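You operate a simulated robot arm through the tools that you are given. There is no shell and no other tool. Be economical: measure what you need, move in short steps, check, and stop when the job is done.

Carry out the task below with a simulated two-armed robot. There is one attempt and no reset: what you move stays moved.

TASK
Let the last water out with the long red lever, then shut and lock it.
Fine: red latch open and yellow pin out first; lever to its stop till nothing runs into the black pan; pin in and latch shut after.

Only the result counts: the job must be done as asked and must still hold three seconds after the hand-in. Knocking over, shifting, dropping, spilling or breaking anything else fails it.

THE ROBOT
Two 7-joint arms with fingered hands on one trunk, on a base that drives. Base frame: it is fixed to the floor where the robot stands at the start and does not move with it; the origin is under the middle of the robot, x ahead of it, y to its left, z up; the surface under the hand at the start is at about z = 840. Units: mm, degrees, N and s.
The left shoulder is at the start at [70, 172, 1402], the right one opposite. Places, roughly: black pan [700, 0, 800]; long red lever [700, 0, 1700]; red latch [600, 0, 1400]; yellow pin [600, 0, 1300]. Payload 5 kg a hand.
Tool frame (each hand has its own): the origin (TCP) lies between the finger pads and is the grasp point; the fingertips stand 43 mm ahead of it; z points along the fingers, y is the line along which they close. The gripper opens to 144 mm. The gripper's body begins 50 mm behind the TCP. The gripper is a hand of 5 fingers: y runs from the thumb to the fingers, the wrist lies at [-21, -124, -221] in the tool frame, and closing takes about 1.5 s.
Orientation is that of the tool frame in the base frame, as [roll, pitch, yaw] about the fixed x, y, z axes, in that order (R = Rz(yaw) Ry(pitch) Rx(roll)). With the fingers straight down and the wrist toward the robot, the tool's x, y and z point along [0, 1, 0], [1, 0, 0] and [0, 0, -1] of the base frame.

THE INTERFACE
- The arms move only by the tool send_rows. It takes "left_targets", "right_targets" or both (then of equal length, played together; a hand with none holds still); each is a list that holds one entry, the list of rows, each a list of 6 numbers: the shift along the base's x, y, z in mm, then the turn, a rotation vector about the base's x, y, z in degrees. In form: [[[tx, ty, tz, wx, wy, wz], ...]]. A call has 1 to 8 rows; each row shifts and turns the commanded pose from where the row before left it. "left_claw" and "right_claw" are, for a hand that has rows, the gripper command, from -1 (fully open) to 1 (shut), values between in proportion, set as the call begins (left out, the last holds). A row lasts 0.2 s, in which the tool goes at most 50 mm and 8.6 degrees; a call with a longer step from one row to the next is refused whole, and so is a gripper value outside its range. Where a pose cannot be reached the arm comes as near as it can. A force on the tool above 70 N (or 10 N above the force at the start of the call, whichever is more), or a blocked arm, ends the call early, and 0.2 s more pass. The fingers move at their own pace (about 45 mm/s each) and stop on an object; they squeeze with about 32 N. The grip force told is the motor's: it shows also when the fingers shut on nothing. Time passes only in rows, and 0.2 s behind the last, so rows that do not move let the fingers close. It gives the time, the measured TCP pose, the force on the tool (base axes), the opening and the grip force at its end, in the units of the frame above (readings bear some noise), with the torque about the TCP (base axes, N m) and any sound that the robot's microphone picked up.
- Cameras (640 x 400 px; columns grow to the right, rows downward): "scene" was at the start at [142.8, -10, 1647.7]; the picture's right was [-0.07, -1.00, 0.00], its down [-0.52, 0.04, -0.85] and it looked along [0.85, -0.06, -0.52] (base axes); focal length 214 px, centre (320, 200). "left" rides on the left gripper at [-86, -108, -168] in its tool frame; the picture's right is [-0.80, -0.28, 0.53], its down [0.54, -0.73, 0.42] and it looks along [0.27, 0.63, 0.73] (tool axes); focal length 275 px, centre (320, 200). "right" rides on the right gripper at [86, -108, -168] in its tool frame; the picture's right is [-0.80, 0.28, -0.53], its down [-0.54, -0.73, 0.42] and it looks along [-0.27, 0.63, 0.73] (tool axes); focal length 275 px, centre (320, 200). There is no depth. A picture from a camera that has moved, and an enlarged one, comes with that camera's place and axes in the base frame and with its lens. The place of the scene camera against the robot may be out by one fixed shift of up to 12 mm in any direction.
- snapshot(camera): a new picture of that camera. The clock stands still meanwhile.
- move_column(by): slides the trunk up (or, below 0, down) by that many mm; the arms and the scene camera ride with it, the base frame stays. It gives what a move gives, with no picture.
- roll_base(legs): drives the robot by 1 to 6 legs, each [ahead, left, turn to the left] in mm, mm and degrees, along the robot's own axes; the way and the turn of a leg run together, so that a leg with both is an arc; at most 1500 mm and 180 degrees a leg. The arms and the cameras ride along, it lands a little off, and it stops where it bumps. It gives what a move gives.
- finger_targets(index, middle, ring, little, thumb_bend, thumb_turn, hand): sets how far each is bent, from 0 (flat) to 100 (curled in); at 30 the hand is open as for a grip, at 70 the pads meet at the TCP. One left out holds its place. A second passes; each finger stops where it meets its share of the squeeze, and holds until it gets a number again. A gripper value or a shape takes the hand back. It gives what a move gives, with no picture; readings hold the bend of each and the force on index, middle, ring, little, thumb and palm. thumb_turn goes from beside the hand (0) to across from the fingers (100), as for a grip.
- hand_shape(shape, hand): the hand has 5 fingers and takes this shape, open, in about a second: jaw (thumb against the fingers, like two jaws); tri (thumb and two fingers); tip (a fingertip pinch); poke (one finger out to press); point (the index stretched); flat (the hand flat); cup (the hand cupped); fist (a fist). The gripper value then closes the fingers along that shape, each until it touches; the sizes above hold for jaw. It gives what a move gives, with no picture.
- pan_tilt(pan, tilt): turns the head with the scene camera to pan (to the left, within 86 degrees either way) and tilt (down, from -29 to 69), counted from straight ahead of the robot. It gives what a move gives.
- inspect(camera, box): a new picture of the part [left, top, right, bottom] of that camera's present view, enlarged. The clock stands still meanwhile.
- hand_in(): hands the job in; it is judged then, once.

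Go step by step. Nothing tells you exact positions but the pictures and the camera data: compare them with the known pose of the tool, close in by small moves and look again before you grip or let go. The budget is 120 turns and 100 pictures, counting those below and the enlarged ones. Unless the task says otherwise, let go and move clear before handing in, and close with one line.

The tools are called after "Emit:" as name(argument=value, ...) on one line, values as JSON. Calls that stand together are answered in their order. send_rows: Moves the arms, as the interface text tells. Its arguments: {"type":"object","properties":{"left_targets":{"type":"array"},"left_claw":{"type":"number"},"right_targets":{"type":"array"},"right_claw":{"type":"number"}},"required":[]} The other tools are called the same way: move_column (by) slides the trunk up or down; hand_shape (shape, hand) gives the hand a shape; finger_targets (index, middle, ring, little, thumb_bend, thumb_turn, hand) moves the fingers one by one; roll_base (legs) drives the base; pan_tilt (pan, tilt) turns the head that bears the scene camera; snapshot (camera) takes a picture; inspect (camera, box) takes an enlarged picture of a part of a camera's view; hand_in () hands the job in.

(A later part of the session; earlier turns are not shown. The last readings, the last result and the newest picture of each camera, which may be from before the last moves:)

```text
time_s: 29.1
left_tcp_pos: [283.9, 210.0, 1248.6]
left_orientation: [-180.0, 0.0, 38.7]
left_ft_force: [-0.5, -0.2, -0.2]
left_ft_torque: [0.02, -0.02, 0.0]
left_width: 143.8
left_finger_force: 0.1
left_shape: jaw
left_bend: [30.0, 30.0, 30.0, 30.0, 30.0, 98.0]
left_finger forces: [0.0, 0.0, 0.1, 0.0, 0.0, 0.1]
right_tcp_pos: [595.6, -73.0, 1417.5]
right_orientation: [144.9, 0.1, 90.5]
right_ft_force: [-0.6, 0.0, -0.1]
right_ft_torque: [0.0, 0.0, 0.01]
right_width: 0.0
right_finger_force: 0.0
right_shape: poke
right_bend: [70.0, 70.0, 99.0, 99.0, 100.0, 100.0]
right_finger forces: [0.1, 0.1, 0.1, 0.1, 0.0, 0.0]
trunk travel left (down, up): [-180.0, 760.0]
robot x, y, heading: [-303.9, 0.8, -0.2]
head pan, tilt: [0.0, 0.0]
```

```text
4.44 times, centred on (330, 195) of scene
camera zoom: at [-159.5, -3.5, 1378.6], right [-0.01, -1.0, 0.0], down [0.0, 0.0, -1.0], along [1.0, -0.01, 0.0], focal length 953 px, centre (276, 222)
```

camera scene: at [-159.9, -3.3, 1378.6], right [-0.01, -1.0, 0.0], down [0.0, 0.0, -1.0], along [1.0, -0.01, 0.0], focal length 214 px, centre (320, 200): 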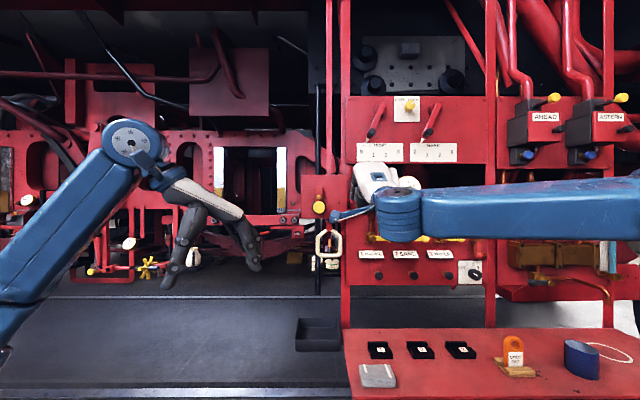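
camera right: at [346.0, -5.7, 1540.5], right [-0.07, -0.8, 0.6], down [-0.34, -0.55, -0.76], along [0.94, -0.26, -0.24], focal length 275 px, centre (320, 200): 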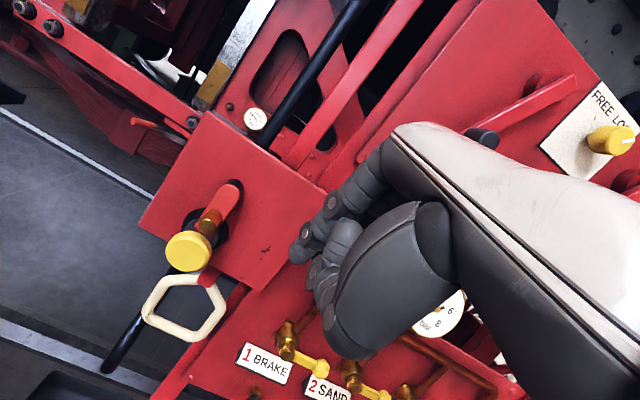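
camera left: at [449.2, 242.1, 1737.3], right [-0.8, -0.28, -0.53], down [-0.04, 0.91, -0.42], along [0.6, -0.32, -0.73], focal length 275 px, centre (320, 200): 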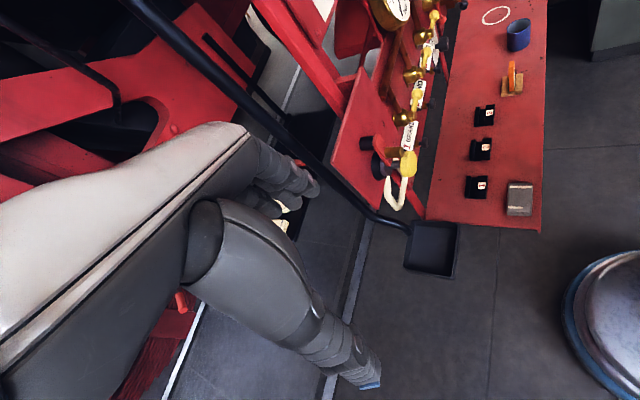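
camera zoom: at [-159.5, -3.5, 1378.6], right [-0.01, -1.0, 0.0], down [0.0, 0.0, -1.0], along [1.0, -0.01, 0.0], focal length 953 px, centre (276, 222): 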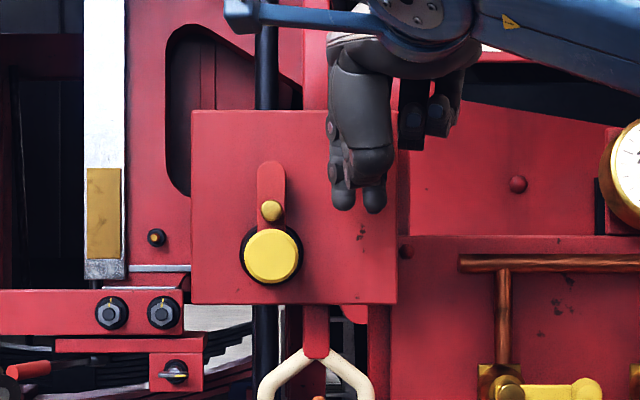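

The fingertips are level with the stub and to its right. I'll drop 4 mm and move left until they touch.

Emit:
send_rows(right_targets=[[[3, 10, -4, 0, 0, 0], [0, 10, 0, 0, 0, 0], [0, 10, 0, 0, 0, 0], [0, 8, 0, 0, 0, 0], [0, 8, 0, 0, 0, 0], [0, 6, 1, 0, 0, 0]]])

Emit:
inspect(camera="scene", box=[280, 150, 380, 240])

Emit:
inspect(camera="right", box=[120, 140, 400, 320])

```text
time_s: 30.5
left_tcp_pos: [283.6, 204.5, 1250.1]
left_orientation: [-179.8, -0.1, 38.6]
left_ft_force: [0.1, -0.5, 0.2]
left_ft_torque: [0.0, -0.01, -0.01]
left_width: 143.4
left_finger_force: 0.0
left_shape: jaw
left_bend: [30.0, 30.0, 30.0, 30.0, 30.0, 98.0]
left_finger forces: [0.0, 0.0, 0.0, 0.1, 0.0, 0.1]
right_tcp_pos: [600.4, -30.1, 1412.3]
right_orientation: [144.9, 0.0, 90.2]
right_ft_force: [-0.3, -20.9, -2.2]
right_ft_torque: [-0.66, 0.06, -0.47]
right_width: 0.2
right_finger_force: 0.0
right_shape: poke
right_bend: [70.0, 70.0, 99.0, 99.0, 100.0, 100.0]
right_finger forces: [19.9, 0.0, 0.0, 0.0, 0.0, 0.0]
trunk travel left (down, up): [-180.0, 760.0]
robot x, y, heading: [-300.6, -1.9, -0.7]
head pan, tilt: [0.0, 0.0]
```

```text
4.44 times, centred on (330, 195) of scene
camera zoom: at [-159.2, -7.4, 1378.5], right [-0.01, -1.0, 0.0], down [0.0, 0.0, -1.0], along [1.0, -0.01, 0.0], focal length 953 px, centre (276, 222)
```

zoom: 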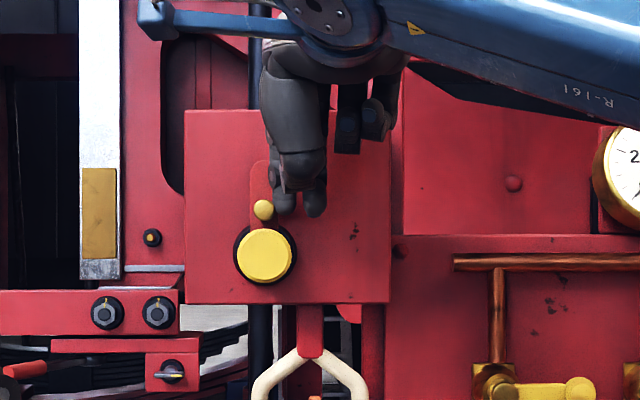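

```text
2.22 times, centred on (260, 230) of right
camera zoom: at [414.3, 56.5, 1488.6], right [-0.07, -0.8, 0.6], down [-0.35, -0.54, -0.76], along [0.93, -0.26, -0.24], focal length 612 px, centre (453, 133)
```

zoom: 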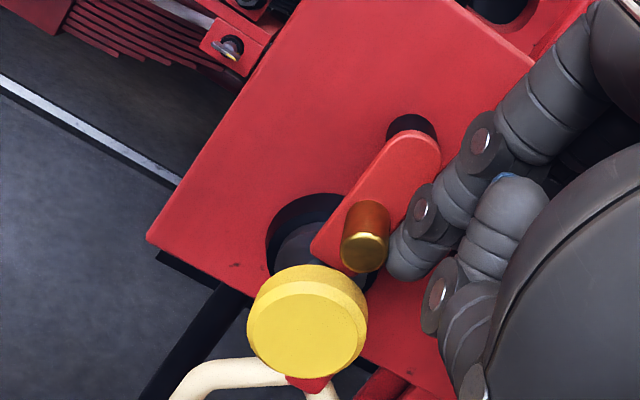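

I'm touching the stub with 21 N and the latch hasn't moved yet. I'll press slightly harder before trying the other direction.

Emit:
send_rows(right_targets=[[[0, 6, 0, 0, 0, 0], [0, 6, 1, 0, 0, 0], [0, 5, 1, 0, 0, 0], [0, 0, 0, 0, 0, 0]]])

Emit:
inspect(camera="scene", box=[280, 150, 380, 240])

```text
time_s: 31.5
left_tcp_pos: [287.2, 197.8, 1249.3]
left_orientation: [-179.5, -0.2, 38.3]
left_ft_force: [-0.5, 0.8, -1.1]
left_ft_torque: [-0.02, 0.03, 0.02]
left_width: 144.0
left_finger_force: 0.1
left_shape: jaw
left_bend: [30.0, 30.0, 30.0, 30.0, 30.0, 98.0]
left_finger forces: [0.1, 0.0, 0.0, 0.0, 0.0, 0.0]
right_tcp_pos: [604.1, -25.5, 1415.3]
right_orientation: [145.2, -0.4, 89.7]
right_ft_force: [10.8, -58.4, -4.5]
right_ft_torque: [-1.97, -0.22, -1.33]
right_width: 0.1
right_finger_force: 0.0
right_shape: poke
right_bend: [70.0, 70.0, 99.0, 99.0, 100.0, 100.0]
right_finger forces: [56.5, 0.1, 0.0, 0.0, 0.0, 0.1]
trunk travel left (down, up): [-180.0, 760.0]
robot x, y, heading: [-301.2, 2.4, -0.4]
head pan, tilt: [0.0, 0.0]
```

```text
4.44 times, centred on (330, 195) of scene
camera zoom: at [-157.0, -13.9, 1378.2], right [-0.01, -1.0, -0.01], down [0.0, 0.01, -1.0], along [1.0, -0.01, 0.0], focal length 953 px, centre (276, 222)
```

zoom: 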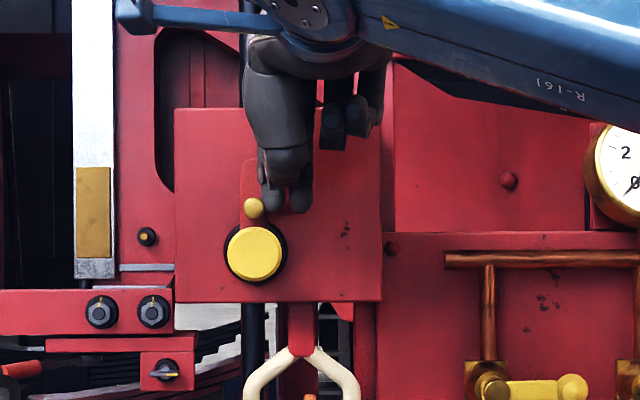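

It doesn't give at 58 N leftward, so it must open to the right. I'll back off, pass in front of the stub to its left side, and push right.

Emit:
send_rows(right_targets=[[[0, -10, 0, 0, 0, 0], [-20, -10, 5, 0, 0, 0], [-40, -5, 15, 0, 0, 0], [-10, 30, 10, 0, 0, 0], [0, 35, 0, 0, 0, 0], [0, 35, 0, 0, 0, 0], [0, 0, 0, 0, 0, 0]]])

Emit:
inspect(camera="scene", box=[280, 150, 380, 240])

Emit:
snapshot(camera="right")

```text
time_s: 33.1
left_tcp_pos: [283.5, 208.5, 1248.6]
left_orientation: [-179.9, 0.0, 38.6]
left_ft_force: [0.5, -0.1, -0.1]
left_ft_torque: [0.03, 0.0, 0.0]
left_width: 143.6
left_finger_force: 0.1
left_shape: jaw
left_bend: [30.0, 30.0, 30.0, 30.0, 30.0, 98.0]
left_finger forces: [0.0, 0.0, 0.1, 0.0, 0.0, 0.1]
right_tcp_pos: [529.1, 70.0, 1445.0]
right_orientation: [144.9, 0.1, 90.6]
right_ft_force: [0.5, -1.2, -0.4]
right_ft_torque: [0.04, -0.01, 0.02]
right_width: 0.0
right_finger_force: 0.0
right_shape: poke
right_bend: [70.0, 70.0, 99.0, 99.0, 100.0, 100.0]
right_finger forces: [0.0, 0.0, 0.1, 0.0, 0.1, 0.0]
trunk travel left (down, up): [-180.0, 760.0]
robot x, y, heading: [-297.7, 2.6, -0.2]
head pan, tilt: [0.0, 0.0]
```

```text
4.44 times, centred on (330, 195) of scene
camera zoom: at [-159.0, -4.8, 1378.5], right [-0.01, -1.0, 0.0], down [0.0, 0.0, -1.0], along [1.0, -0.01, 0.0], focal length 953 px, centre (276, 222)
```

zoom: 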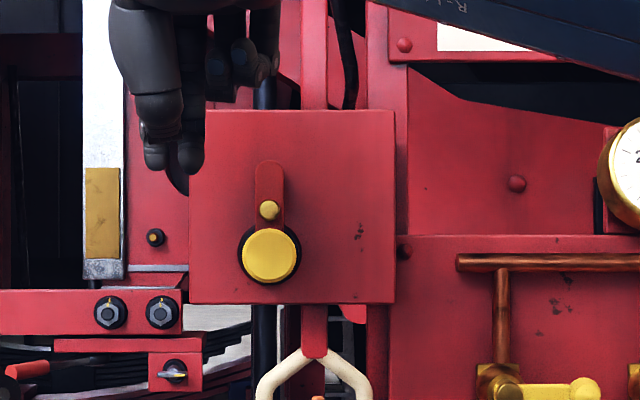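

```text
66 pictures are left
camera right: at [343.4, 154.5, 1520.4], right [-0.07, -0.8, 0.6], down [-0.35, -0.55, -0.76], along [0.94, -0.26, -0.24], focal length 275 px, centre (320, 200)
```

right: 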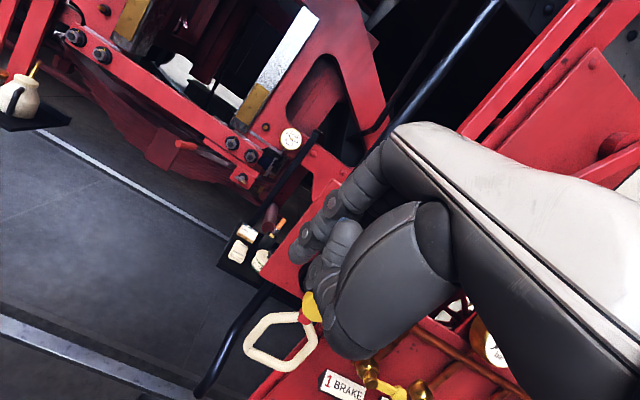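

Now I'll advance to the left side of the stub and push right.

Emit:
send_rows(right_targets=[[[25, 0, -11, 0, 0, 0], [25, -2, -11, 0, 0, 0], [22, -6, -11, 0, 0, 0], [0, -10, 0, 0, 0, 0], [0, -8, 0, 0, 0, 0], [0, -6, 0, 0, 0, 0], [0, -4, 0, 0, 0, 0], [0, 0, 0, 0, 0, 0]]])

Emit:
inspect(camera="scene", box=[280, 150, 380, 240])

```text
time_s: 34.9
left_tcp_pos: [283.4, 210.4, 1248.3]
left_orientation: [-180.0, 0.1, 38.7]
left_ft_force: [0.7, 0.2, -0.5]
left_ft_torque: [0.0, 0.0, 0.01]
left_width: 144.1
left_finger_force: 0.2
left_shape: jaw
left_bend: [30.0, 30.0, 30.0, 30.0, 30.0, 98.0]
left_finger forces: [0.0, 0.0, 0.0, 0.0, 0.1, 0.1]
right_tcp_pos: [600.4, 36.7, 1412.4]
right_orientation: [144.9, 0.2, 90.5]
right_ft_force: [0.6, 0.3, 0.5]
right_ft_torque: [0.02, -0.02, -0.04]
right_width: 0.1
right_finger_force: 0.1
right_shape: poke
right_bend: [70.0, 70.0, 99.0, 99.0, 100.0, 100.0]
right_finger forces: [0.1, 0.1, 0.0, 0.0, 0.0, 0.0]
trunk travel left (down, up): [-180.0, 760.0]
robot x, y, heading: [-300.8, -1.4, -0.4]
head pan, tilt: [0.0, 0.0]
```

```text
4.44 times, centred on (330, 195) of scene
camera zoom: at [-159.1, -3.1, 1378.6], right [-0.01, -1.0, 0.0], down [0.0, 0.0, -1.0], along [1.0, -0.01, 0.0], focal length 953 px, centre (276, 222)
```

zoom: 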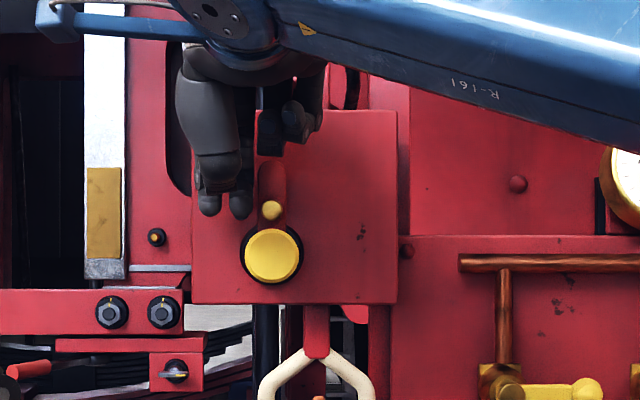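

There's about an 8 mm gap left. I'll keep pushing right.

Emit:
send_rows(right_targets=[[[0, -7, 0, 0, 0, 0], [0, -5, 0, 0, 0, 0], [0, -5, 0, 0, 0, 0], [0, -5, 1, 0, 0, 0], [0, 0, 0, 0, 0, 0]]])

Emit:
inspect(camera="scene", box=[280, 150, 380, 240])

```text
time_s: 36.1
left_tcp_pos: [282.8, 209.5, 1248.1]
left_orientation: [-180.0, 0.2, 38.6]
left_ft_force: [0.0, 0.1, -1.2]
left_ft_torque: [-0.03, -0.03, -0.02]
left_width: 143.9
left_finger_force: 0.1
left_shape: jaw
left_bend: [30.0, 30.0, 30.0, 30.0, 30.0, 98.0]
left_finger forces: [0.0, 0.0, 0.1, 0.1, 0.1, 0.0]
right_tcp_pos: [599.4, 14.2, 1413.1]
right_orientation: [144.9, 0.2, 90.6]
right_ft_force: [-3.3, 4.3, -2.9]
right_ft_torque: [0.08, -0.01, 0.07]
right_width: 0.0
right_finger_force: 0.0
right_shape: poke
right_bend: [70.0, 70.0, 99.0, 99.0, 100.0, 100.0]
right_finger forces: [0.0, 6.6, 0.1, 0.0, 0.0, 0.0]
trunk travel left (down, up): [-180.0, 760.0]
robot x, y, heading: [-304.1, 2.0, -0.6]
head pan, tilt: [0.0, 0.0]
```

```text
4.44 times, centred on (330, 195) of scene
camera zoom: at [-159.5, -2.6, 1378.6], right [-0.01, -1.0, 0.0], down [0.0, 0.0, -1.0], along [1.0, -0.01, 0.0], focal length 953 px, centre (276, 222)
```

zoom: 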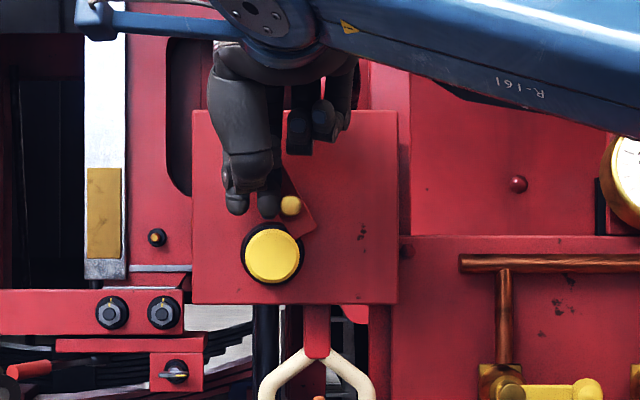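

The latch swings right with only a few newtons. I'll follow its arc round and up.

Emit:
send_rows(right_targets=[[[-1, -7, -1, 0, 0, 0], [-1, -7, -1, 0, 0, 0], [0, -7, 0, 0, 0, 0], [0, -5, 4, 0, 0, 0], [0, -5, 5, 0, 0, 0], [0, -3, 5, 0, 0, 0], [0, 0, 0, 0, 0, 0]]])

Emit:
inspect(camera="scene", box=[280, 150, 380, 240])

```text
time_s: 37.7
left_tcp_pos: [283.4, 219.7, 1247.9]
left_orientation: [179.8, 0.3, 38.8]
left_ft_force: [0.5, -0.2, 0.2]
left_ft_torque: [-0.01, -0.02, 0.03]
left_width: 143.9
left_finger_force: 0.0
left_shape: jaw
left_bend: [30.0, 30.0, 30.0, 30.0, 30.0, 98.0]
left_finger forces: [0.0, 0.0, 0.1, 0.1, 0.1, 0.0]
right_tcp_pos: [596.5, -5.4, 1423.8]
right_orientation: [144.9, 0.6, 91.2]
right_ft_force: [-5.8, 46.8, -9.9]
right_ft_torque: [0.94, 0.3, 0.86]
right_width: 0.0
right_finger_force: 0.0
right_shape: poke
right_bend: [70.0, 70.0, 99.0, 99.0, 100.0, 100.0]
right_finger forces: [0.0, 46.5, 0.0, 0.1, 0.0, 0.0]
trunk travel left (down, up): [-180.0, 760.0]
robot x, y, heading: [-303.2, 0.9, -0.3]
head pan, tilt: [0.0, 0.0]
```

```text
4.44 times, centred on (330, 195) of scene
camera zoom: at [-159.4, 5.3, 1378.3], right [0.0, -1.0, 0.01], down [0.0, -0.01, -1.0], along [1.0, 0.0, 0.0], focal length 953 px, centre (276, 222)
```

zoom: 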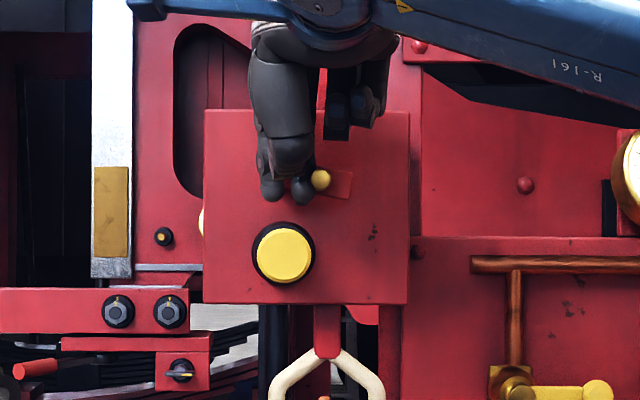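

The latch is at about 75° and I'm now pushing almost along the link. I'll release and check that it stays put.

Emit:
send_rows(right_targets=[[[0, 8, 0, 0, 0, 0], [-5, 8, -4, 0, 0, 0], [-40, 0, 0, 0, 0, 0], [-10, 0, 0, 0, 0, 0], [0, 0, 0, 0, 0, 0]]])

Emit:
inspect(camera="scene", box=[280, 150, 380, 240])

Emit:
snapshot(camera="right")

```text
time_s: 38.9
left_tcp_pos: [284.0, 210.7, 1248.4]
left_orientation: [-179.9, 0.1, 38.7]
left_ft_force: [0.6, 0.6, -0.1]
left_ft_torque: [-0.02, 0.01, -0.01]
left_width: 143.6
left_finger_force: 0.0
left_shape: jaw
left_bend: [30.0, 30.0, 30.0, 30.0, 30.0, 98.0]
left_finger forces: [0.0, 0.1, 0.1, 0.0, 0.0, 0.0]
right_tcp_pos: [545.5, -3.3, 1420.6]
right_orientation: [144.9, 0.2, 90.6]
right_ft_force: [-0.2, 0.8, -0.4]
right_ft_torque: [0.01, -0.01, -0.02]
right_width: 0.2
right_finger_force: 0.0
right_shape: poke
right_bend: [70.0, 70.0, 99.0, 99.0, 100.0, 100.0]
right_finger forces: [0.1, 0.0, 0.0, 0.0, 0.1, 0.0]
trunk travel left (down, up): [-180.0, 760.0]
robot x, y, heading: [-303.2, 2.2, -0.4]
head pan, tilt: [0.0, 0.0]
```

```text
4.44 times, centred on (330, 195) of scene
camera zoom: at [-158.3, -2.4, 1378.4], right [-0.01, -1.0, 0.0], down [0.0, 0.0, -1.0], along [1.0, -0.01, 0.0], focal length 953 px, centre (276, 222)
```

zoom: 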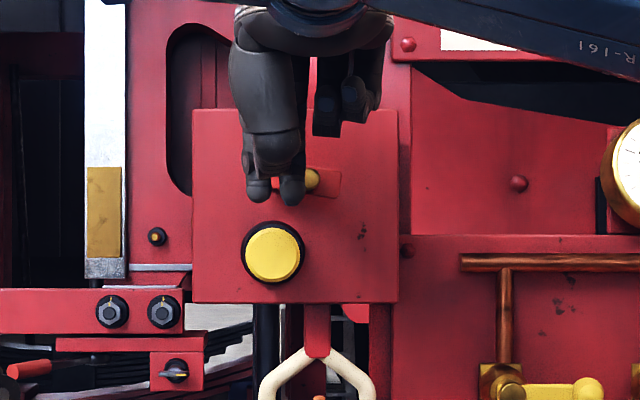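

```text
61 pictures are left
camera right: at [358.5, 81.9, 1496.4], right [-0.07, -0.8, 0.6], down [-0.35, -0.55, -0.76], along [0.94, -0.26, -0.24], focal length 275 px, centre (320, 200)
```

right: 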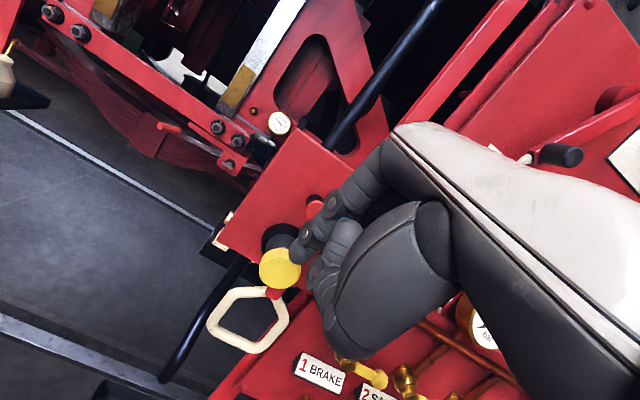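

The latch is fully open at 90° and stays there. Next is the pin: I'll retract, lower the trunk a little more so the fingers can go level, and take a three-finger shape.

Emit:
send_rows(right_targets=[[[-40, -5, 10, 0, 0, 0], [-40, -5, 20, 0, 0, 0], [0, 0, 20, 0, 0, 0], [0, 0, 0, 0, 0, 0]]])

Emit:
move_column(by=-120)

Emit:
hand_shape(hand="right", shape="tri")

Emit:
send_rows(right_targets=[[[0, 0, 0, 0, -8.5, 0], [0, 0, 0, 0, -8.5, 0], [0, 0, 0, 0, -8.5, 0], [0, 0, 0, 0, -8.5, 0], [0, 0, 0, 0, -8.5, 0], [0, 0, 0, 0, -8.5, 0], [0, 0, 0, 0, -3.5, 0], [0, 0, 0, 0, 0, 0]]], right_claw=-0.1)

```text
time_s: 39.9
left_tcp_pos: [283.4, 209.4, 1249.6]
left_orientation: [-179.9, 0.0, 38.7]
left_ft_force: [0.1, -0.1, 0.1]
left_ft_torque: [0.04, -0.02, 0.0]
left_width: 143.9
left_finger_force: 0.1
left_shape: jaw
left_bend: [30.0, 30.0, 30.0, 30.0, 30.0, 98.0]
left_finger forces: [0.0, 0.1, 0.0, 0.0, 0.0, 0.1]
right_tcp_pos: [462.7, -13.0, 1470.3]
right_orientation: [145.0, 0.0, 90.7]
right_ft_force: [-0.6, -0.4, -0.4]
right_ft_torque: [0.02, 0.0, 0.0]
right_width: 0.0
right_finger_force: 0.0
right_shape: poke
right_bend: [70.0, 70.0, 99.0, 99.0, 100.0, 100.0]
right_finger forces: [0.0, 0.1, 0.0, 0.0, 0.0, 0.1]
trunk travel left (down, up): [-180.0, 760.0]
robot x, y, heading: [-303.3, 0.3, -0.6]
head pan, tilt: [0.0, 0.0]
```

```text
time_s: 41.4
left_tcp_pos: [282.5, 209.7, 1128.6]
left_orientation: [180.0, 0.1, 38.8]
left_ft_force: [0.6, 0.3, 0.5]
left_ft_torque: [0.0, 0.0, -0.01]
left_width: 143.9
left_finger_force: 0.0
left_shape: jaw
left_bend: [30.0, 30.0, 30.0, 30.0, 30.0, 98.0]
left_finger forces: [0.0, 0.0, 0.0, 0.0, 0.0, 0.0]
right_tcp_pos: [463.2, -14.1, 1350.4]
right_orientation: [144.9, 0.0, 90.7]
right_ft_force: [-0.8, -0.1, -0.8]
right_ft_torque: [0.03, -0.03, 0.01]
right_width: 0.0
right_finger_force: 0.0
right_shape: poke
right_bend: [70.0, 70.0, 99.0, 99.0, 100.0, 100.0]
right_finger forces: [0.1, 0.0, 0.0, 0.0, 0.0, 0.0]
trunk travel left (down, up): [-60.0, 880.0]
robot x, y, heading: [-299.9, 5.3, -0.4]
head pan, tilt: [0.0, 0.0]
```

```text
time_s: 42.3
left_tcp_pos: [282.5, 209.3, 1130.1]
left_orientation: [-180.0, 0.0, 38.7]
left_ft_force: [0.0, -0.5, -0.5]
left_ft_torque: [0.05, -0.02, 0.01]
left_width: 143.6
left_finger_force: 0.0
left_shape: jaw
left_bend: [30.0, 30.0, 30.0, 30.0, 30.0, 98.0]
left_finger forces: [0.0, 0.1, 0.0, 0.1, 0.0, 0.1]
right_tcp_pos: [463.8, -12.6, 1350.5]
right_orientation: [144.9, 0.1, 90.6]
right_ft_force: [0.4, -0.8, -0.3]
right_ft_torque: [-0.03, 0.02, 0.02]
right_width: 143.8
right_finger_force: 0.0
right_shape: tri
right_bend: [30.0, 30.0, 99.0, 99.0, 30.0, 98.0]
right_finger forces: [0.1, 0.1, 0.0, 0.1, 0.1, 0.0]
trunk travel left (down, up): [-60.0, 880.0]
robot x, y, heading: [-300.6, 0.5, 0.0]
head pan, tilt: [0.0, 0.0]
```

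```text
time_s: 44.1
left_tcp_pos: [281.0, 207.2, 1130.9]
left_orientation: [-179.9, -0.1, 38.6]
left_ft_force: [-0.6, -0.1, -0.4]
left_ft_torque: [0.01, -0.02, 0.0]
left_width: 143.9
left_finger_force: 0.1
left_shape: jaw
left_bend: [30.0, 30.0, 30.0, 30.0, 30.0, 98.0]
left_finger forces: [0.0, 0.0, 0.0, 0.1, 0.1, 0.0]
right_tcp_pos: [459.7, -15.1, 1351.7]
right_orientation: [90.2, 0.5, 90.2]
right_ft_force: [-1.4, -1.0, 1.2]
right_ft_torque: [-0.02, 0.05, 0.0]
right_width: 79.4
right_finger_force: 0.0
right_shape: tri
right_bend: [74.0, 43.0, 99.0, 99.0, 68.0, 100.0]
right_finger forces: [0.0, 0.0, 0.1, 0.0, 0.1, 0.0]
trunk travel left (down, up): [-60.0, 880.0]
robot x, y, heading: [-302.9, -1.8, -0.3]
head pan, tilt: [0.0, 0.0]
```

The fingers are now level and the hand sits in front of the knob, though the index seems bent more than the middle. I'll look.

Emit:
snapshot(camera="right")

Emit:
inspect(camera="scene", box=[280, 80, 400, 200])

```text
60 pictures are left
camera right: at [291.4, 69.9, 1244.0], right [-0.53, -0.8, 0.29], down [0.42, -0.55, -0.72], along [0.73, -0.26, 0.63], focal length 275 px, centre (320, 200)
```

right: 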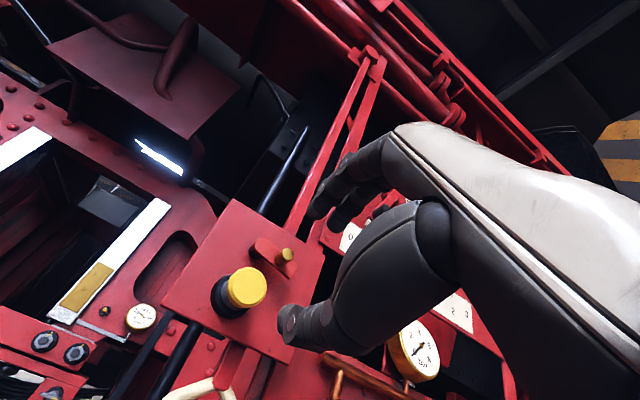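

```text
3.33 times, centred on (340, 140) of scene
camera zoom: at [-162.4, -5.0, 1259.0], right [-0.01, -1.0, 0.0], down [0.0, 0.0, -1.0], along [1.0, -0.01, 0.0], focal length 715 px, centre (253, 400)
```

zoom: 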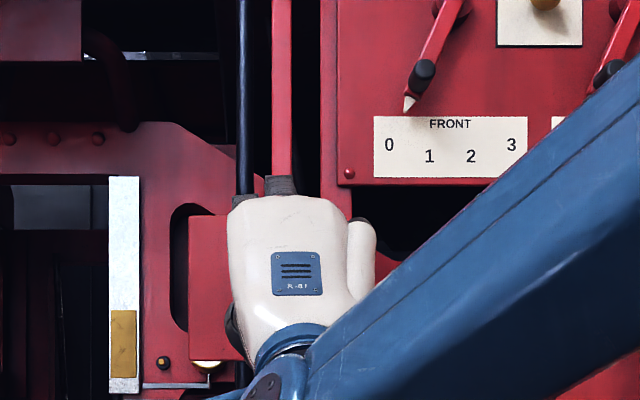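

I'll creep closer, keeping the fingertips short of the knob, then check alignment.

Emit:
send_rows(right_targets=[[[30, 3, -1, 0, 0, 0], [30, 3, -1, 0, 0, 0], [20, 2, 0, 0, 0, 0], [0, 0, 0, 0, 0, 0]]])

Emit:
snapshot(camera="right")

```text
time_s: 45.1
left_tcp_pos: [283.0, 210.9, 1129.8]
left_orientation: [180.0, 0.1, 38.7]
left_ft_force: [0.4, 0.5, -0.1]
left_ft_torque: [0.01, -0.02, 0.01]
left_width: 143.9
left_finger_force: 0.2
left_shape: jaw
left_bend: [30.0, 30.0, 30.0, 30.0, 30.0, 98.0]
left_finger forces: [0.0, 0.0, 0.0, 0.0, 0.0, 0.0]
right_tcp_pos: [533.5, 13.5, 1355.8]
right_orientation: [90.6, 0.3, 89.8]
right_ft_force: [-0.4, 0.9, 1.1]
right_ft_torque: [-0.02, 0.01, -0.02]
right_width: 79.3
right_finger_force: 0.1
right_shape: tri
right_bend: [74.0, 43.0, 99.0, 99.0, 68.0, 100.0]
right_finger forces: [0.1, 0.0, 0.0, 0.1, 0.0, 0.0]
right hand out of reach, approached as far as the arm can: row 1, 2, 3
trunk travel left (down, up): [-60.0, 880.0]
robot x, y, heading: [-303.4, 2.5, -0.3]
head pan, tilt: [0.0, 0.0]
```

```text
58 pictures are left
camera right: at [364.3, 100.6, 1248.9], right [-0.53, -0.79, 0.29], down [0.41, -0.55, -0.73], along [0.74, -0.27, 0.62], focal length 275 px, centre (320, 200)
```

right: 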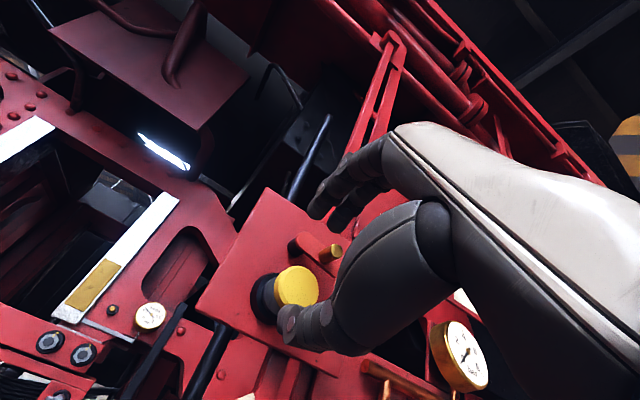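

The arm drifts left at this limit, and the finger bends are uneven. I'll ease the pitch a little, set the fingers individually, and re-centre.

Emit:
finger_targets(hand="right", index=45, middle=45, ring=99, little=99, thumb_bend=45, thumb_turn=100)

Emit:
send_rows(right_targets=[[[0, -5, 0, 0, 6, 0], [0, -8, 0, 0, 4, 0], [0, -8, 0, 0, 0, 0], [0, 0, 0, 0, 0, 0]]])

Emit:
snapshot(camera="right")

```text
time_s: 46.1
left_tcp_pos: [282.9, 209.6, 1128.8]
left_orientation: [180.0, -0.1, 38.8]
left_ft_force: [-0.9, 0.0, 0.0]
left_ft_torque: [-0.02, 0.01, 0.02]
left_width: 143.9
left_finger_force: 0.1
left_shape: jaw
left_bend: [30.0, 30.0, 30.0, 30.0, 30.0, 98.0]
left_finger forces: [0.1, 0.1, 0.1, 0.0, 0.0, 0.1]
right_tcp_pos: [534.2, 14.0, 1355.4]
right_orientation: [90.7, 0.3, 89.8]
right_ft_force: [-0.2, 1.1, 0.5]
right_ft_torque: [0.0, -0.03, 0.02]
right_width: 96.0
right_finger_force: 0.2
right_shape: fingers
right_bend: [45.0, 45.0, 99.0, 99.0, 45.0, 99.0]
right_finger forces: [0.0, 0.0, 0.0, 0.0, 0.1, 0.0]
trunk travel left (down, up): [-60.0, 880.0]
robot x, y, heading: [-299.6, 0.7, -0.4]
head pan, tilt: [0.0, 0.0]
```

```text
time_s: 47.1
left_tcp_pos: [283.1, 211.0, 1129.3]
left_orientation: [-180.0, 0.1, 38.7]
left_ft_force: [0.4, 1.2, -0.7]
left_ft_torque: [-0.02, -0.01, -0.01]
left_width: 143.7
left_finger_force: 0.0
left_shape: jaw
left_bend: [30.0, 30.0, 30.0, 30.0, 30.0, 98.0]
left_finger forces: [0.1, 0.0, 0.1, 0.0, 0.0, 0.0]
right_tcp_pos: [531.3, -7.2, 1356.8]
right_orientation: [100.4, 0.5, 90.5]
right_ft_force: [-0.3, 0.0, 0.2]
right_ft_torque: [-0.02, 0.0, -0.02]
right_width: 96.0
right_finger_force: 0.0
right_shape: fingers
right_bend: [45.0, 45.0, 99.0, 99.0, 45.0, 99.0]
right_finger forces: [0.0, 0.0, 0.1, 0.0, 0.1, 0.0]
trunk travel left (down, up): [-60.0, 880.0]
robot x, y, heading: [-304.3, 3.1, -0.0]
head pan, tilt: [0.0, 0.0]
```

```text
57 pictures are left
camera right: at [346.8, 78.3, 1278.0], right [-0.47, -0.8, 0.38], down [0.29, -0.55, -0.78], along [0.83, -0.26, 0.49], focal length 275 px, centre (320, 200)
```

right: 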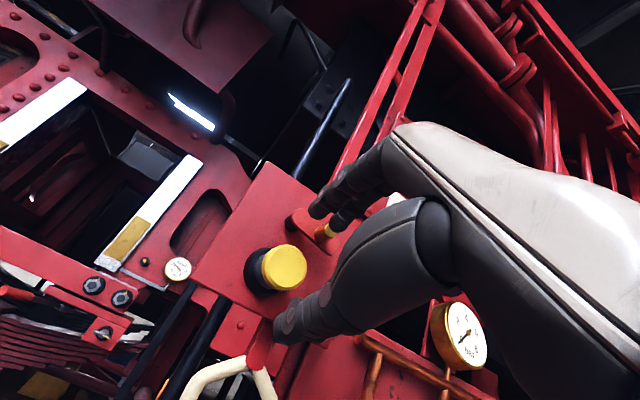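

From this view the knob lies near [603,-2,1345], so I'll move the fingertips around it.

Emit:
send_rows(right_targets=[[[16, 1, -2, 0, 0, 0], [16, 1, -2, 0, 0, 0], [14, 0, -2, 0, 0, 0], [0, 0, 0, 0, 0, 0]]])

Emit:
snapshot(camera="right")

```text
time_s: 48.1
left_tcp_pos: [283.5, 212.7, 1130.0]
left_orientation: [179.9, 0.2, 38.8]
left_ft_force: [0.5, 0.5, 0.6]
left_ft_torque: [-0.04, -0.03, -0.01]
left_width: 143.8
left_finger_force: 0.0
left_shape: jaw
left_bend: [30.0, 30.0, 30.0, 30.0, 30.0, 98.0]
left_finger forces: [0.0, 0.0, 0.1, 0.0, 0.1, 0.1]
right_tcp_pos: [578.3, -1.8, 1349.6]
right_orientation: [100.4, 0.7, 90.5]
right_ft_force: [-5.4, 10.4, -1.0]
right_ft_torque: [-0.58, -0.25, 0.29]
right_width: 95.6
right_finger_force: 6.0
right_shape: fingers
right_bend: [45.0, 46.0, 99.0, 99.0, 45.0, 99.0]
right_finger forces: [0.0, 10.8, 0.1, 0.0, 0.0, 0.0]
trunk travel left (down, up): [-60.0, 880.0]
robot x, y, heading: [-304.4, -1.4, -0.3]
head pan, tilt: [0.0, 0.0]
```

```text
56 pictures are left
camera right: at [393.7, 82.1, 1272.2], right [-0.47, -0.8, 0.38], down [0.29, -0.55, -0.78], along [0.83, -0.25, 0.49], focal length 275 px, centre (320, 200)
```

right: 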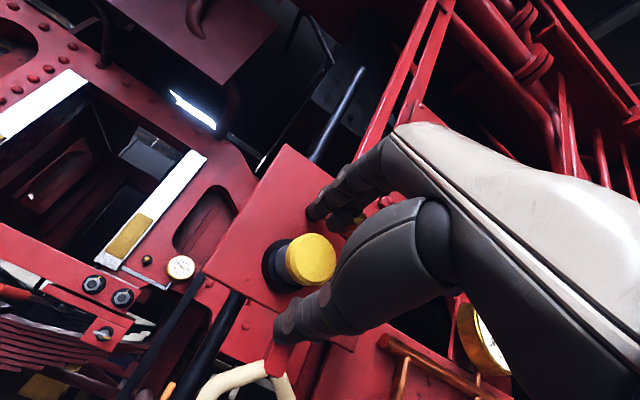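

The disc is well placed between the fingers, but the middle finger brushes the stub. I'll shift 4 mm left and close.

Emit:
send_rows(right_targets=[[[0, 4, -1, 0, 0, 0], [0, 0, 0, 0, 0, 0]]])

Emit:
finger_targets(hand="right", index=75, middle=75, thumb_bend=75)

Emit:
snapshot(camera="right")

```text
time_s: 48.7
left_tcp_pos: [281.5, 211.0, 1128.5]
left_orientation: [180.0, 0.1, 38.8]
left_ft_force: [-0.4, -0.2, -0.2]
left_ft_torque: [-0.01, 0.02, 0.01]
left_width: 143.6
left_finger_force: 0.1
left_shape: jaw
left_bend: [30.0, 30.0, 30.0, 30.0, 30.0, 98.0]
left_finger forces: [0.0, 0.1, 0.0, 0.0, 0.0, 0.1]
right_tcp_pos: [579.8, -0.8, 1349.6]
right_orientation: [100.4, 0.6, 90.3]
right_ft_force: [-3.0, 7.4, -0.8]
right_ft_torque: [-0.38, -0.16, 0.14]
right_width: 96.0
right_finger_force: 3.5
right_shape: fingers
right_bend: [45.0, 45.0, 99.0, 99.0, 45.0, 99.0]
right_finger forces: [0.1, 7.8, 0.0, 0.1, 0.1, 0.0]
trunk travel left (down, up): [-60.0, 880.0]
robot x, y, heading: [-303.1, 3.1, -0.1]
head pan, tilt: [0.0, 0.0]
```

```text
time_s: 49.7
left_tcp_pos: [282.4, 211.8, 1128.9]
left_orientation: [179.9, -0.1, 38.7]
left_ft_force: [0.3, 0.3, -1.0]
left_ft_torque: [0.04, 0.0, 0.03]
left_width: 144.1
left_finger_force: 0.1
left_shape: jaw
left_bend: [30.0, 30.0, 30.0, 30.0, 30.0, 98.0]
left_finger forces: [0.0, 0.0, 0.0, 0.0, 0.1, 0.0]
right_tcp_pos: [577.9, 0.8, 1351.1]
right_orientation: [100.3, 0.6, 90.4]
right_ft_force: [-3.6, 10.2, 9.9]
right_ft_torque: [-0.31, -0.54, 0.21]
right_width: 43.3
right_finger_force: 22.0
right_shape: fingers
right_bend: [61.0, 56.0, 99.0, 99.0, 62.0, 100.0]
right_finger forces: [12.6, 15.5, 0.0, 0.0, 14.8, 0.1]
trunk travel left (down, up): [-60.0, 880.0]
robot x, y, heading: [-300.7, 2.8, -0.4]
head pan, tilt: [0.0, 0.0]
```

```text
55 pictures are left
camera right: at [392.4, 85.0, 1273.1], right [-0.47, -0.8, 0.38], down [0.29, -0.55, -0.78], along [0.83, -0.26, 0.49], focal length 275 px, centre (320, 200)
```

right: 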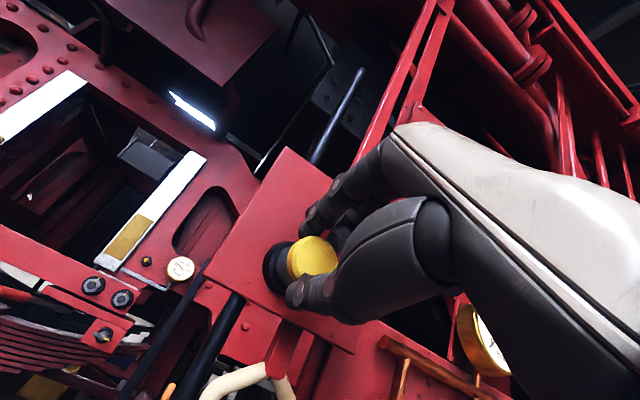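

Index, middle and thumb are all on the disc, at about 43 mm width. I'll pull straight back gently.

Emit:
send_rows(right_targets=[[[-4, 0, 0, 0, 0, 0], [-4, 0, 0, 0, 0, 0], [-4, 0, 0, 0, 0, 0], [-4, 0, 0, 0, 0, 0], [-4, 0, 0, 0, 0, 0], [0, 0, 0, 0, 0, 0]]])

Emit:
snapshot(camera="right")

```text
time_s: 51.1
left_tcp_pos: [281.3, 209.7, 1129.5]
left_orientation: [-179.9, 0.0, 38.7]
left_ft_force: [0.4, 0.6, 1.0]
left_ft_torque: [0.01, 0.05, -0.04]
left_width: 143.8
left_finger_force: 0.0
left_shape: jaw
left_bend: [30.0, 30.0, 30.0, 30.0, 30.0, 98.0]
left_finger forces: [0.1, 0.0, 0.0, 0.0, 0.0, 0.1]
right_tcp_pos: [557.8, -0.1, 1349.5]
right_orientation: [100.3, 0.5, 90.3]
right_ft_force: [1.7, 5.8, 16.0]
right_ft_torque: [-0.17, -0.71, 0.18]
right_width: 43.0
right_finger_force: 20.4
right_shape: fingers
right_bend: [60.0, 56.0, 99.0, 99.0, 63.0, 100.0]
right_finger forces: [14.4, 13.0, 0.1, 0.0, 13.1, 0.1]
trunk travel left (down, up): [-60.0, 880.0]
robot x, y, heading: [-304.9, 1.8, -0.2]
head pan, tilt: [0.0, 0.0]
```

```text
54 pictures are left
camera right: at [372.9, 84.6, 1271.6], right [-0.47, -0.8, 0.38], down [0.29, -0.55, -0.78], along [0.83, -0.26, 0.49], focal length 275 px, centre (320, 200)
```

right: 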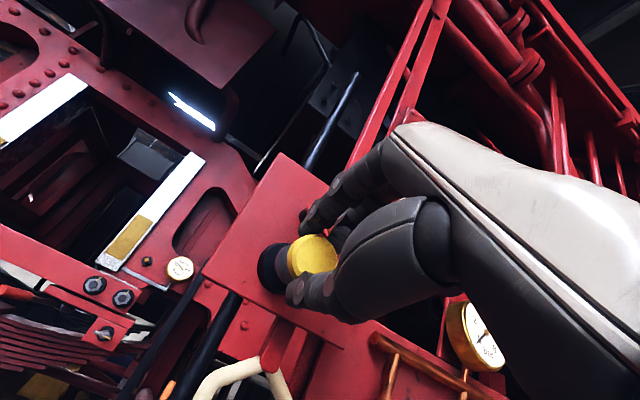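

The pin is coming out with the hand. I'll continue, raising 2 mm to ease the side load.

Emit:
send_rows(right_targets=[[[-4, 1, 1, 0, 0, 0], [-5, 0, 1, 0, 0, 0], [-5, 0, 0, 0, 0, 0], [-5, 0, 0, 0, 0, 0], [-6, 0, 0, 0, 0, 0], [-6, 0, 0, 0, 0, 0], [-6, 0, 0, 0, 0, 0], [0, 0, 0, 0, 0, 0]]])

Emit:
snapshot(camera="right")

```text
time_s: 52.9
left_tcp_pos: [282.5, 209.9, 1128.0]
left_orientation: [-179.9, 0.1, 38.7]
left_ft_force: [-0.3, -1.2, 0.7]
left_ft_torque: [-0.01, -0.02, 0.01]
left_width: 143.8
left_finger_force: 0.1
left_shape: jaw
left_bend: [30.0, 30.0, 30.0, 30.0, 30.0, 98.0]
left_finger forces: [0.0, 0.0, 0.0, 0.1, 0.0, 0.0]
right_tcp_pos: [523.6, 0.4, 1349.3]
right_orientation: [100.4, 0.5, 90.4]
right_ft_force: [11.0, 1.6, 7.3]
right_ft_torque: [0.01, 0.05, 0.12]
right_width: 40.8
right_finger_force: 14.8
right_shape: fingers
right_bend: [59.0, 57.0, 99.0, 99.0, 64.0, 100.0]
right_finger forces: [10.6, 9.4, 0.1, 0.0, 10.7, 0.0]
trunk travel left (down, up): [-60.0, 880.0]
robot x, y, heading: [-298.3, 1.2, -0.0]
head pan, tilt: [0.0, 0.0]
```

```text
53 pictures are left
camera right: at [339.1, 85.0, 1272.2], right [-0.47, -0.8, 0.38], down [0.29, -0.55, -0.79], along [0.84, -0.26, 0.49], focal length 275 px, centre (320, 200)
```

right: 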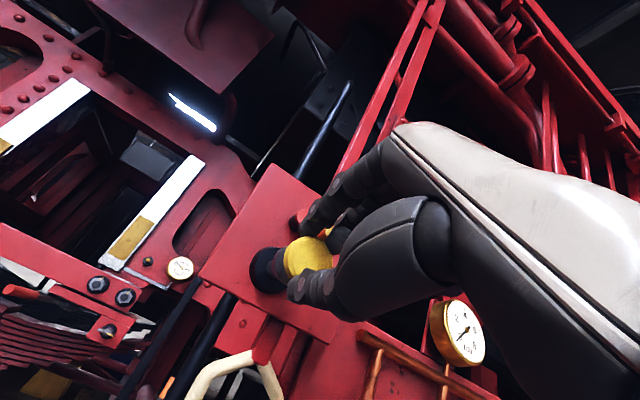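

The disc slid slightly in the fingers with about 11 N of resistance, so I'll zoom in to see how far the pin is out.

Emit:
inspect(camera="right", box=[220, 180, 380, 320])

Emit:
inspect(camera="scene", box=[280, 120, 400, 240])

```text
2.86 times, centred on (300, 250) of right
camera zoom: at [339.1, 85.0, 1272.2], right [-0.47, -0.8, 0.38], down [0.29, -0.55, -0.79], along [0.84, -0.26, 0.49], focal length 786 px, centre (377, 57)
```

zoom: 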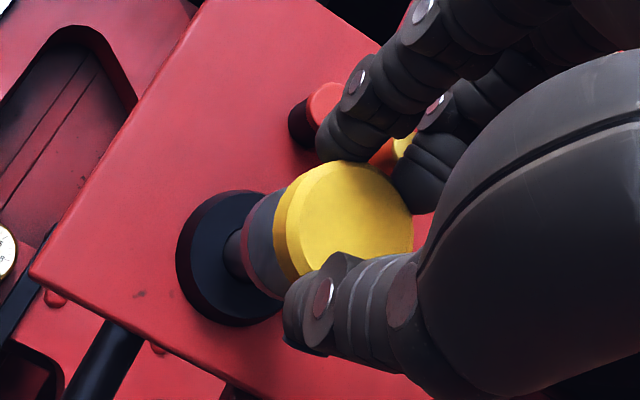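

```text
3.33 times, centred on (340, 180) of scene
camera zoom: at [-158.4, -3.0, 1258.4], right [-0.01, -1.0, 0.0], down [0.0, 0.0, -1.0], along [1.0, -0.01, 0.0], focal length 715 px, centre (253, 267)
```

zoom: 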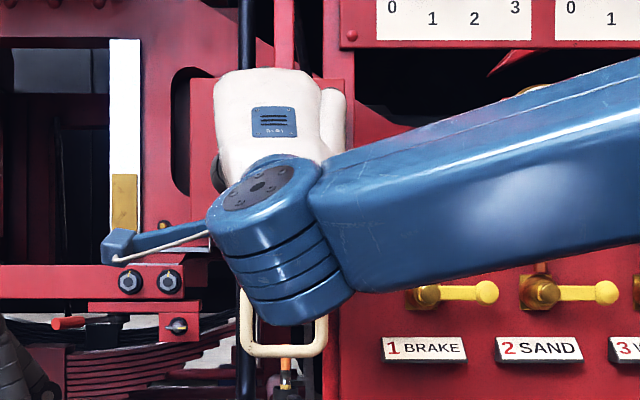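

The disc has come about 39 mm out, while the hand moved 54. I'll open slightly to see whether the pin stays, then take a deeper grip.

Emit:
finger_targets(hand="right", index=52, middle=50, thumb_bend=54)

Emit:
inspect(camera="right", box=[220, 180, 380, 320])

```text
time_s: 53.9
left_tcp_pos: [282.4, 210.0, 1129.1]
left_orientation: [-179.9, 0.0, 38.7]
left_ft_force: [-0.4, -0.4, 0.8]
left_ft_torque: [0.02, -0.02, -0.01]
left_width: 143.9
left_finger_force: 0.0
left_shape: jaw
left_bend: [30.0, 30.0, 30.0, 30.0, 30.0, 98.0]
left_finger forces: [0.0, 0.0, 0.0, 0.0, 0.0, 0.1]
right_tcp_pos: [522.9, 0.5, 1349.8]
right_orientation: [100.4, 0.5, 90.4]
right_ft_force: [0.3, 0.5, 0.9]
right_ft_torque: [-0.03, -0.03, 0.03]
right_width: 67.2
right_finger_force: 0.0
right_shape: fingers
right_bend: [52.0, 50.0, 99.0, 99.0, 54.0, 100.0]
right_finger forces: [0.1, 0.1, 0.0, 0.1, 0.0, 0.0]
trunk travel left (down, up): [-60.0, 880.0]
robot x, y, heading: [-300.4, 3.7, -0.4]
head pan, tilt: [0.0, 0.0]
```

```text
2.86 times, centred on (300, 250) of right
camera zoom: at [338.3, 85.0, 1273.0], right [-0.47, -0.8, 0.38], down [0.29, -0.55, -0.79], along [0.83, -0.26, 0.49], focal length 786 px, centre (377, 57)
```

zoom: 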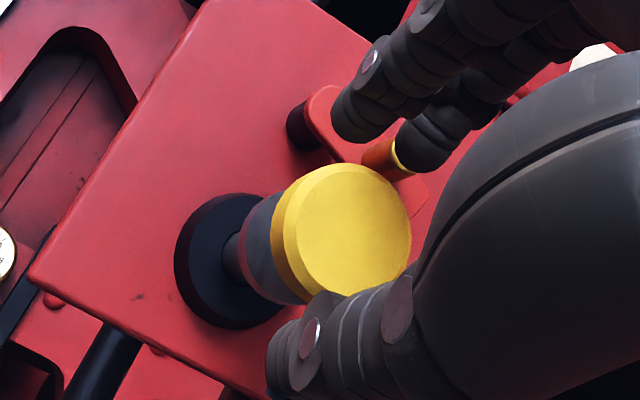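

The pin stays where I left it. I'll grip it deeper and pull again to tell a stop from simple slipping.

Emit:
send_rows(right_targets=[[[8, 0, 0, 0, 0, 0], [9, 0, 0, 0, 0, 0], [0, 0, 0, 0, 0, 0]]])

Emit:
finger_targets(hand="right", index=78, middle=78, thumb_bend=78)

Emit:
inspect(camera="right", box=[220, 180, 380, 320])

Emit:
send_rows(right_targets=[[[-4, 0, 0, 0, 0, 0], [-4, 0, 0, 0, 0, 0], [-4, 0, 0, 0, 0, 0], [0, 0, 0, 0, 0, 0]]])

Emit:
inspect(camera="right", box=[220, 180, 380, 320])

```text
time_s: 54.7
left_tcp_pos: [282.8, 210.8, 1128.8]
left_orientation: [179.9, -0.1, 38.7]
left_ft_force: [0.8, 0.4, 0.3]
left_ft_torque: [-0.05, -0.06, 0.04]
left_width: 143.9
left_finger_force: 0.1
left_shape: jaw
left_bend: [30.0, 30.0, 30.0, 30.0, 30.0, 98.0]
left_finger forces: [0.0, 0.1, 0.0, 0.1, 0.1, 0.0]
right_tcp_pos: [540.6, 0.2, 1349.8]
right_orientation: [100.4, 0.5, 90.4]
right_ft_force: [0.6, 0.6, 0.7]
right_ft_torque: [0.02, 0.03, -0.02]
right_width: 66.8
right_finger_force: 0.0
right_shape: fingers
right_bend: [52.0, 50.0, 99.0, 99.0, 54.0, 100.0]
right_finger forces: [0.0, 0.0, 0.1, 0.0, 0.0, 0.0]
trunk travel left (down, up): [-60.0, 880.0]
robot x, y, heading: [-305.7, 0.0, -0.2]
head pan, tilt: [0.0, 0.0]
```

```text
time_s: 55.7
left_tcp_pos: [285.2, 209.7, 1128.2]
left_orientation: [-179.9, 0.1, 38.7]
left_ft_force: [-0.1, 0.2, -0.2]
left_ft_torque: [-0.01, 0.03, -0.01]
left_width: 143.4
left_finger_force: 0.0
left_shape: jaw
left_bend: [30.0, 30.0, 30.0, 30.0, 30.0, 98.0]
left_finger forces: [0.0, 0.0, 0.0, 0.0, 0.1, 0.1]
right_tcp_pos: [542.3, -0.5, 1348.3]
right_orientation: [100.6, 0.5, 90.4]
right_ft_force: [3.8, -1.9, -7.8]
right_ft_torque: [-0.06, 0.54, -0.05]
right_width: 37.2
right_finger_force: 26.0
right_shape: fingers
right_bend: [60.0, 65.0, 99.0, 99.0, 63.0, 100.0]
right_finger forces: [12.2, 10.0, 0.0, 0.1, 28.7, 0.1]
trunk travel left (down, up): [-60.0, 880.0]
robot x, y, heading: [-302.4, 2.8, -0.3]
head pan, tilt: [0.0, 0.0]
```

```text
2.86 times, centred on (300, 250) of right
camera zoom: at [357.5, 84.5, 1271.9], right [-0.47, -0.8, 0.38], down [0.29, -0.55, -0.79], along [0.84, -0.26, 0.49], focal length 786 px, centre (377, 57)
```

zoom: 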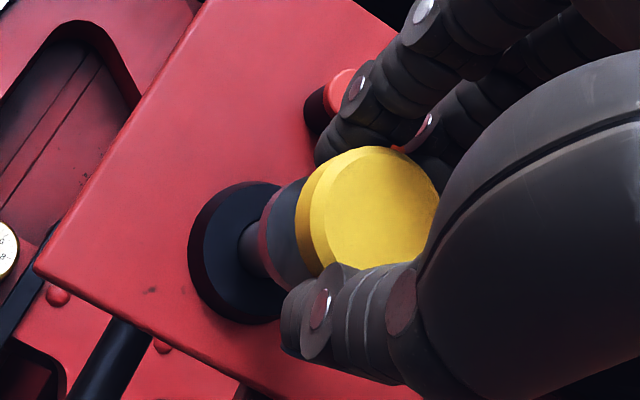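

```text
time_s: 56.7
left_tcp_pos: [290.9, 210.7, 1125.9]
left_orientation: [-179.7, 0.3, 38.7]
left_ft_force: [-0.4, 0.0, -0.4]
left_ft_torque: [-0.01, 0.01, -0.03]
left_width: 143.8
left_finger_force: 0.1
left_shape: jaw
left_bend: [30.0, 30.0, 30.0, 30.0, 30.0, 98.0]
left_finger forces: [0.0, 0.1, 0.1, 0.0, 0.0, 0.0]
right_tcp_pos: [538.2, -1.3, 1343.5]
right_orientation: [100.9, 0.5, 90.3]
right_ft_force: [52.2, 0.5, 2.2]
right_ft_torque: [-0.11, 0.15, 0.01]
right_width: 39.1
right_finger_force: 29.3
right_shape: fingers
right_bend: [57.0, 63.0, 99.0, 99.0, 65.0, 100.0]
right_finger forces: [20.6, 16.8, 0.1, 0.0, 21.5, 0.0]
trunk travel left (down, up): [-60.0, 880.0]
robot x, y, heading: [-300.3, 2.8, -0.6]
head pan, tilt: [0.0, 0.0]
```

```text
2.86 times, centred on (300, 250) of right
camera zoom: at [352.5, 84.3, 1268.7], right [-0.47, -0.8, 0.39], down [0.28, -0.55, -0.79], along [0.84, -0.26, 0.48], focal length 786 px, centre (377, 57)
```

zoom: 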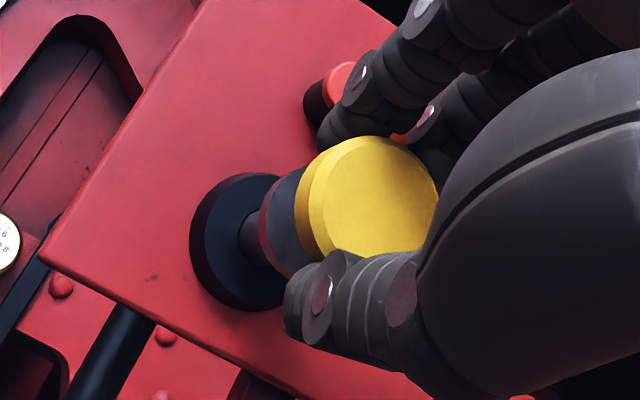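

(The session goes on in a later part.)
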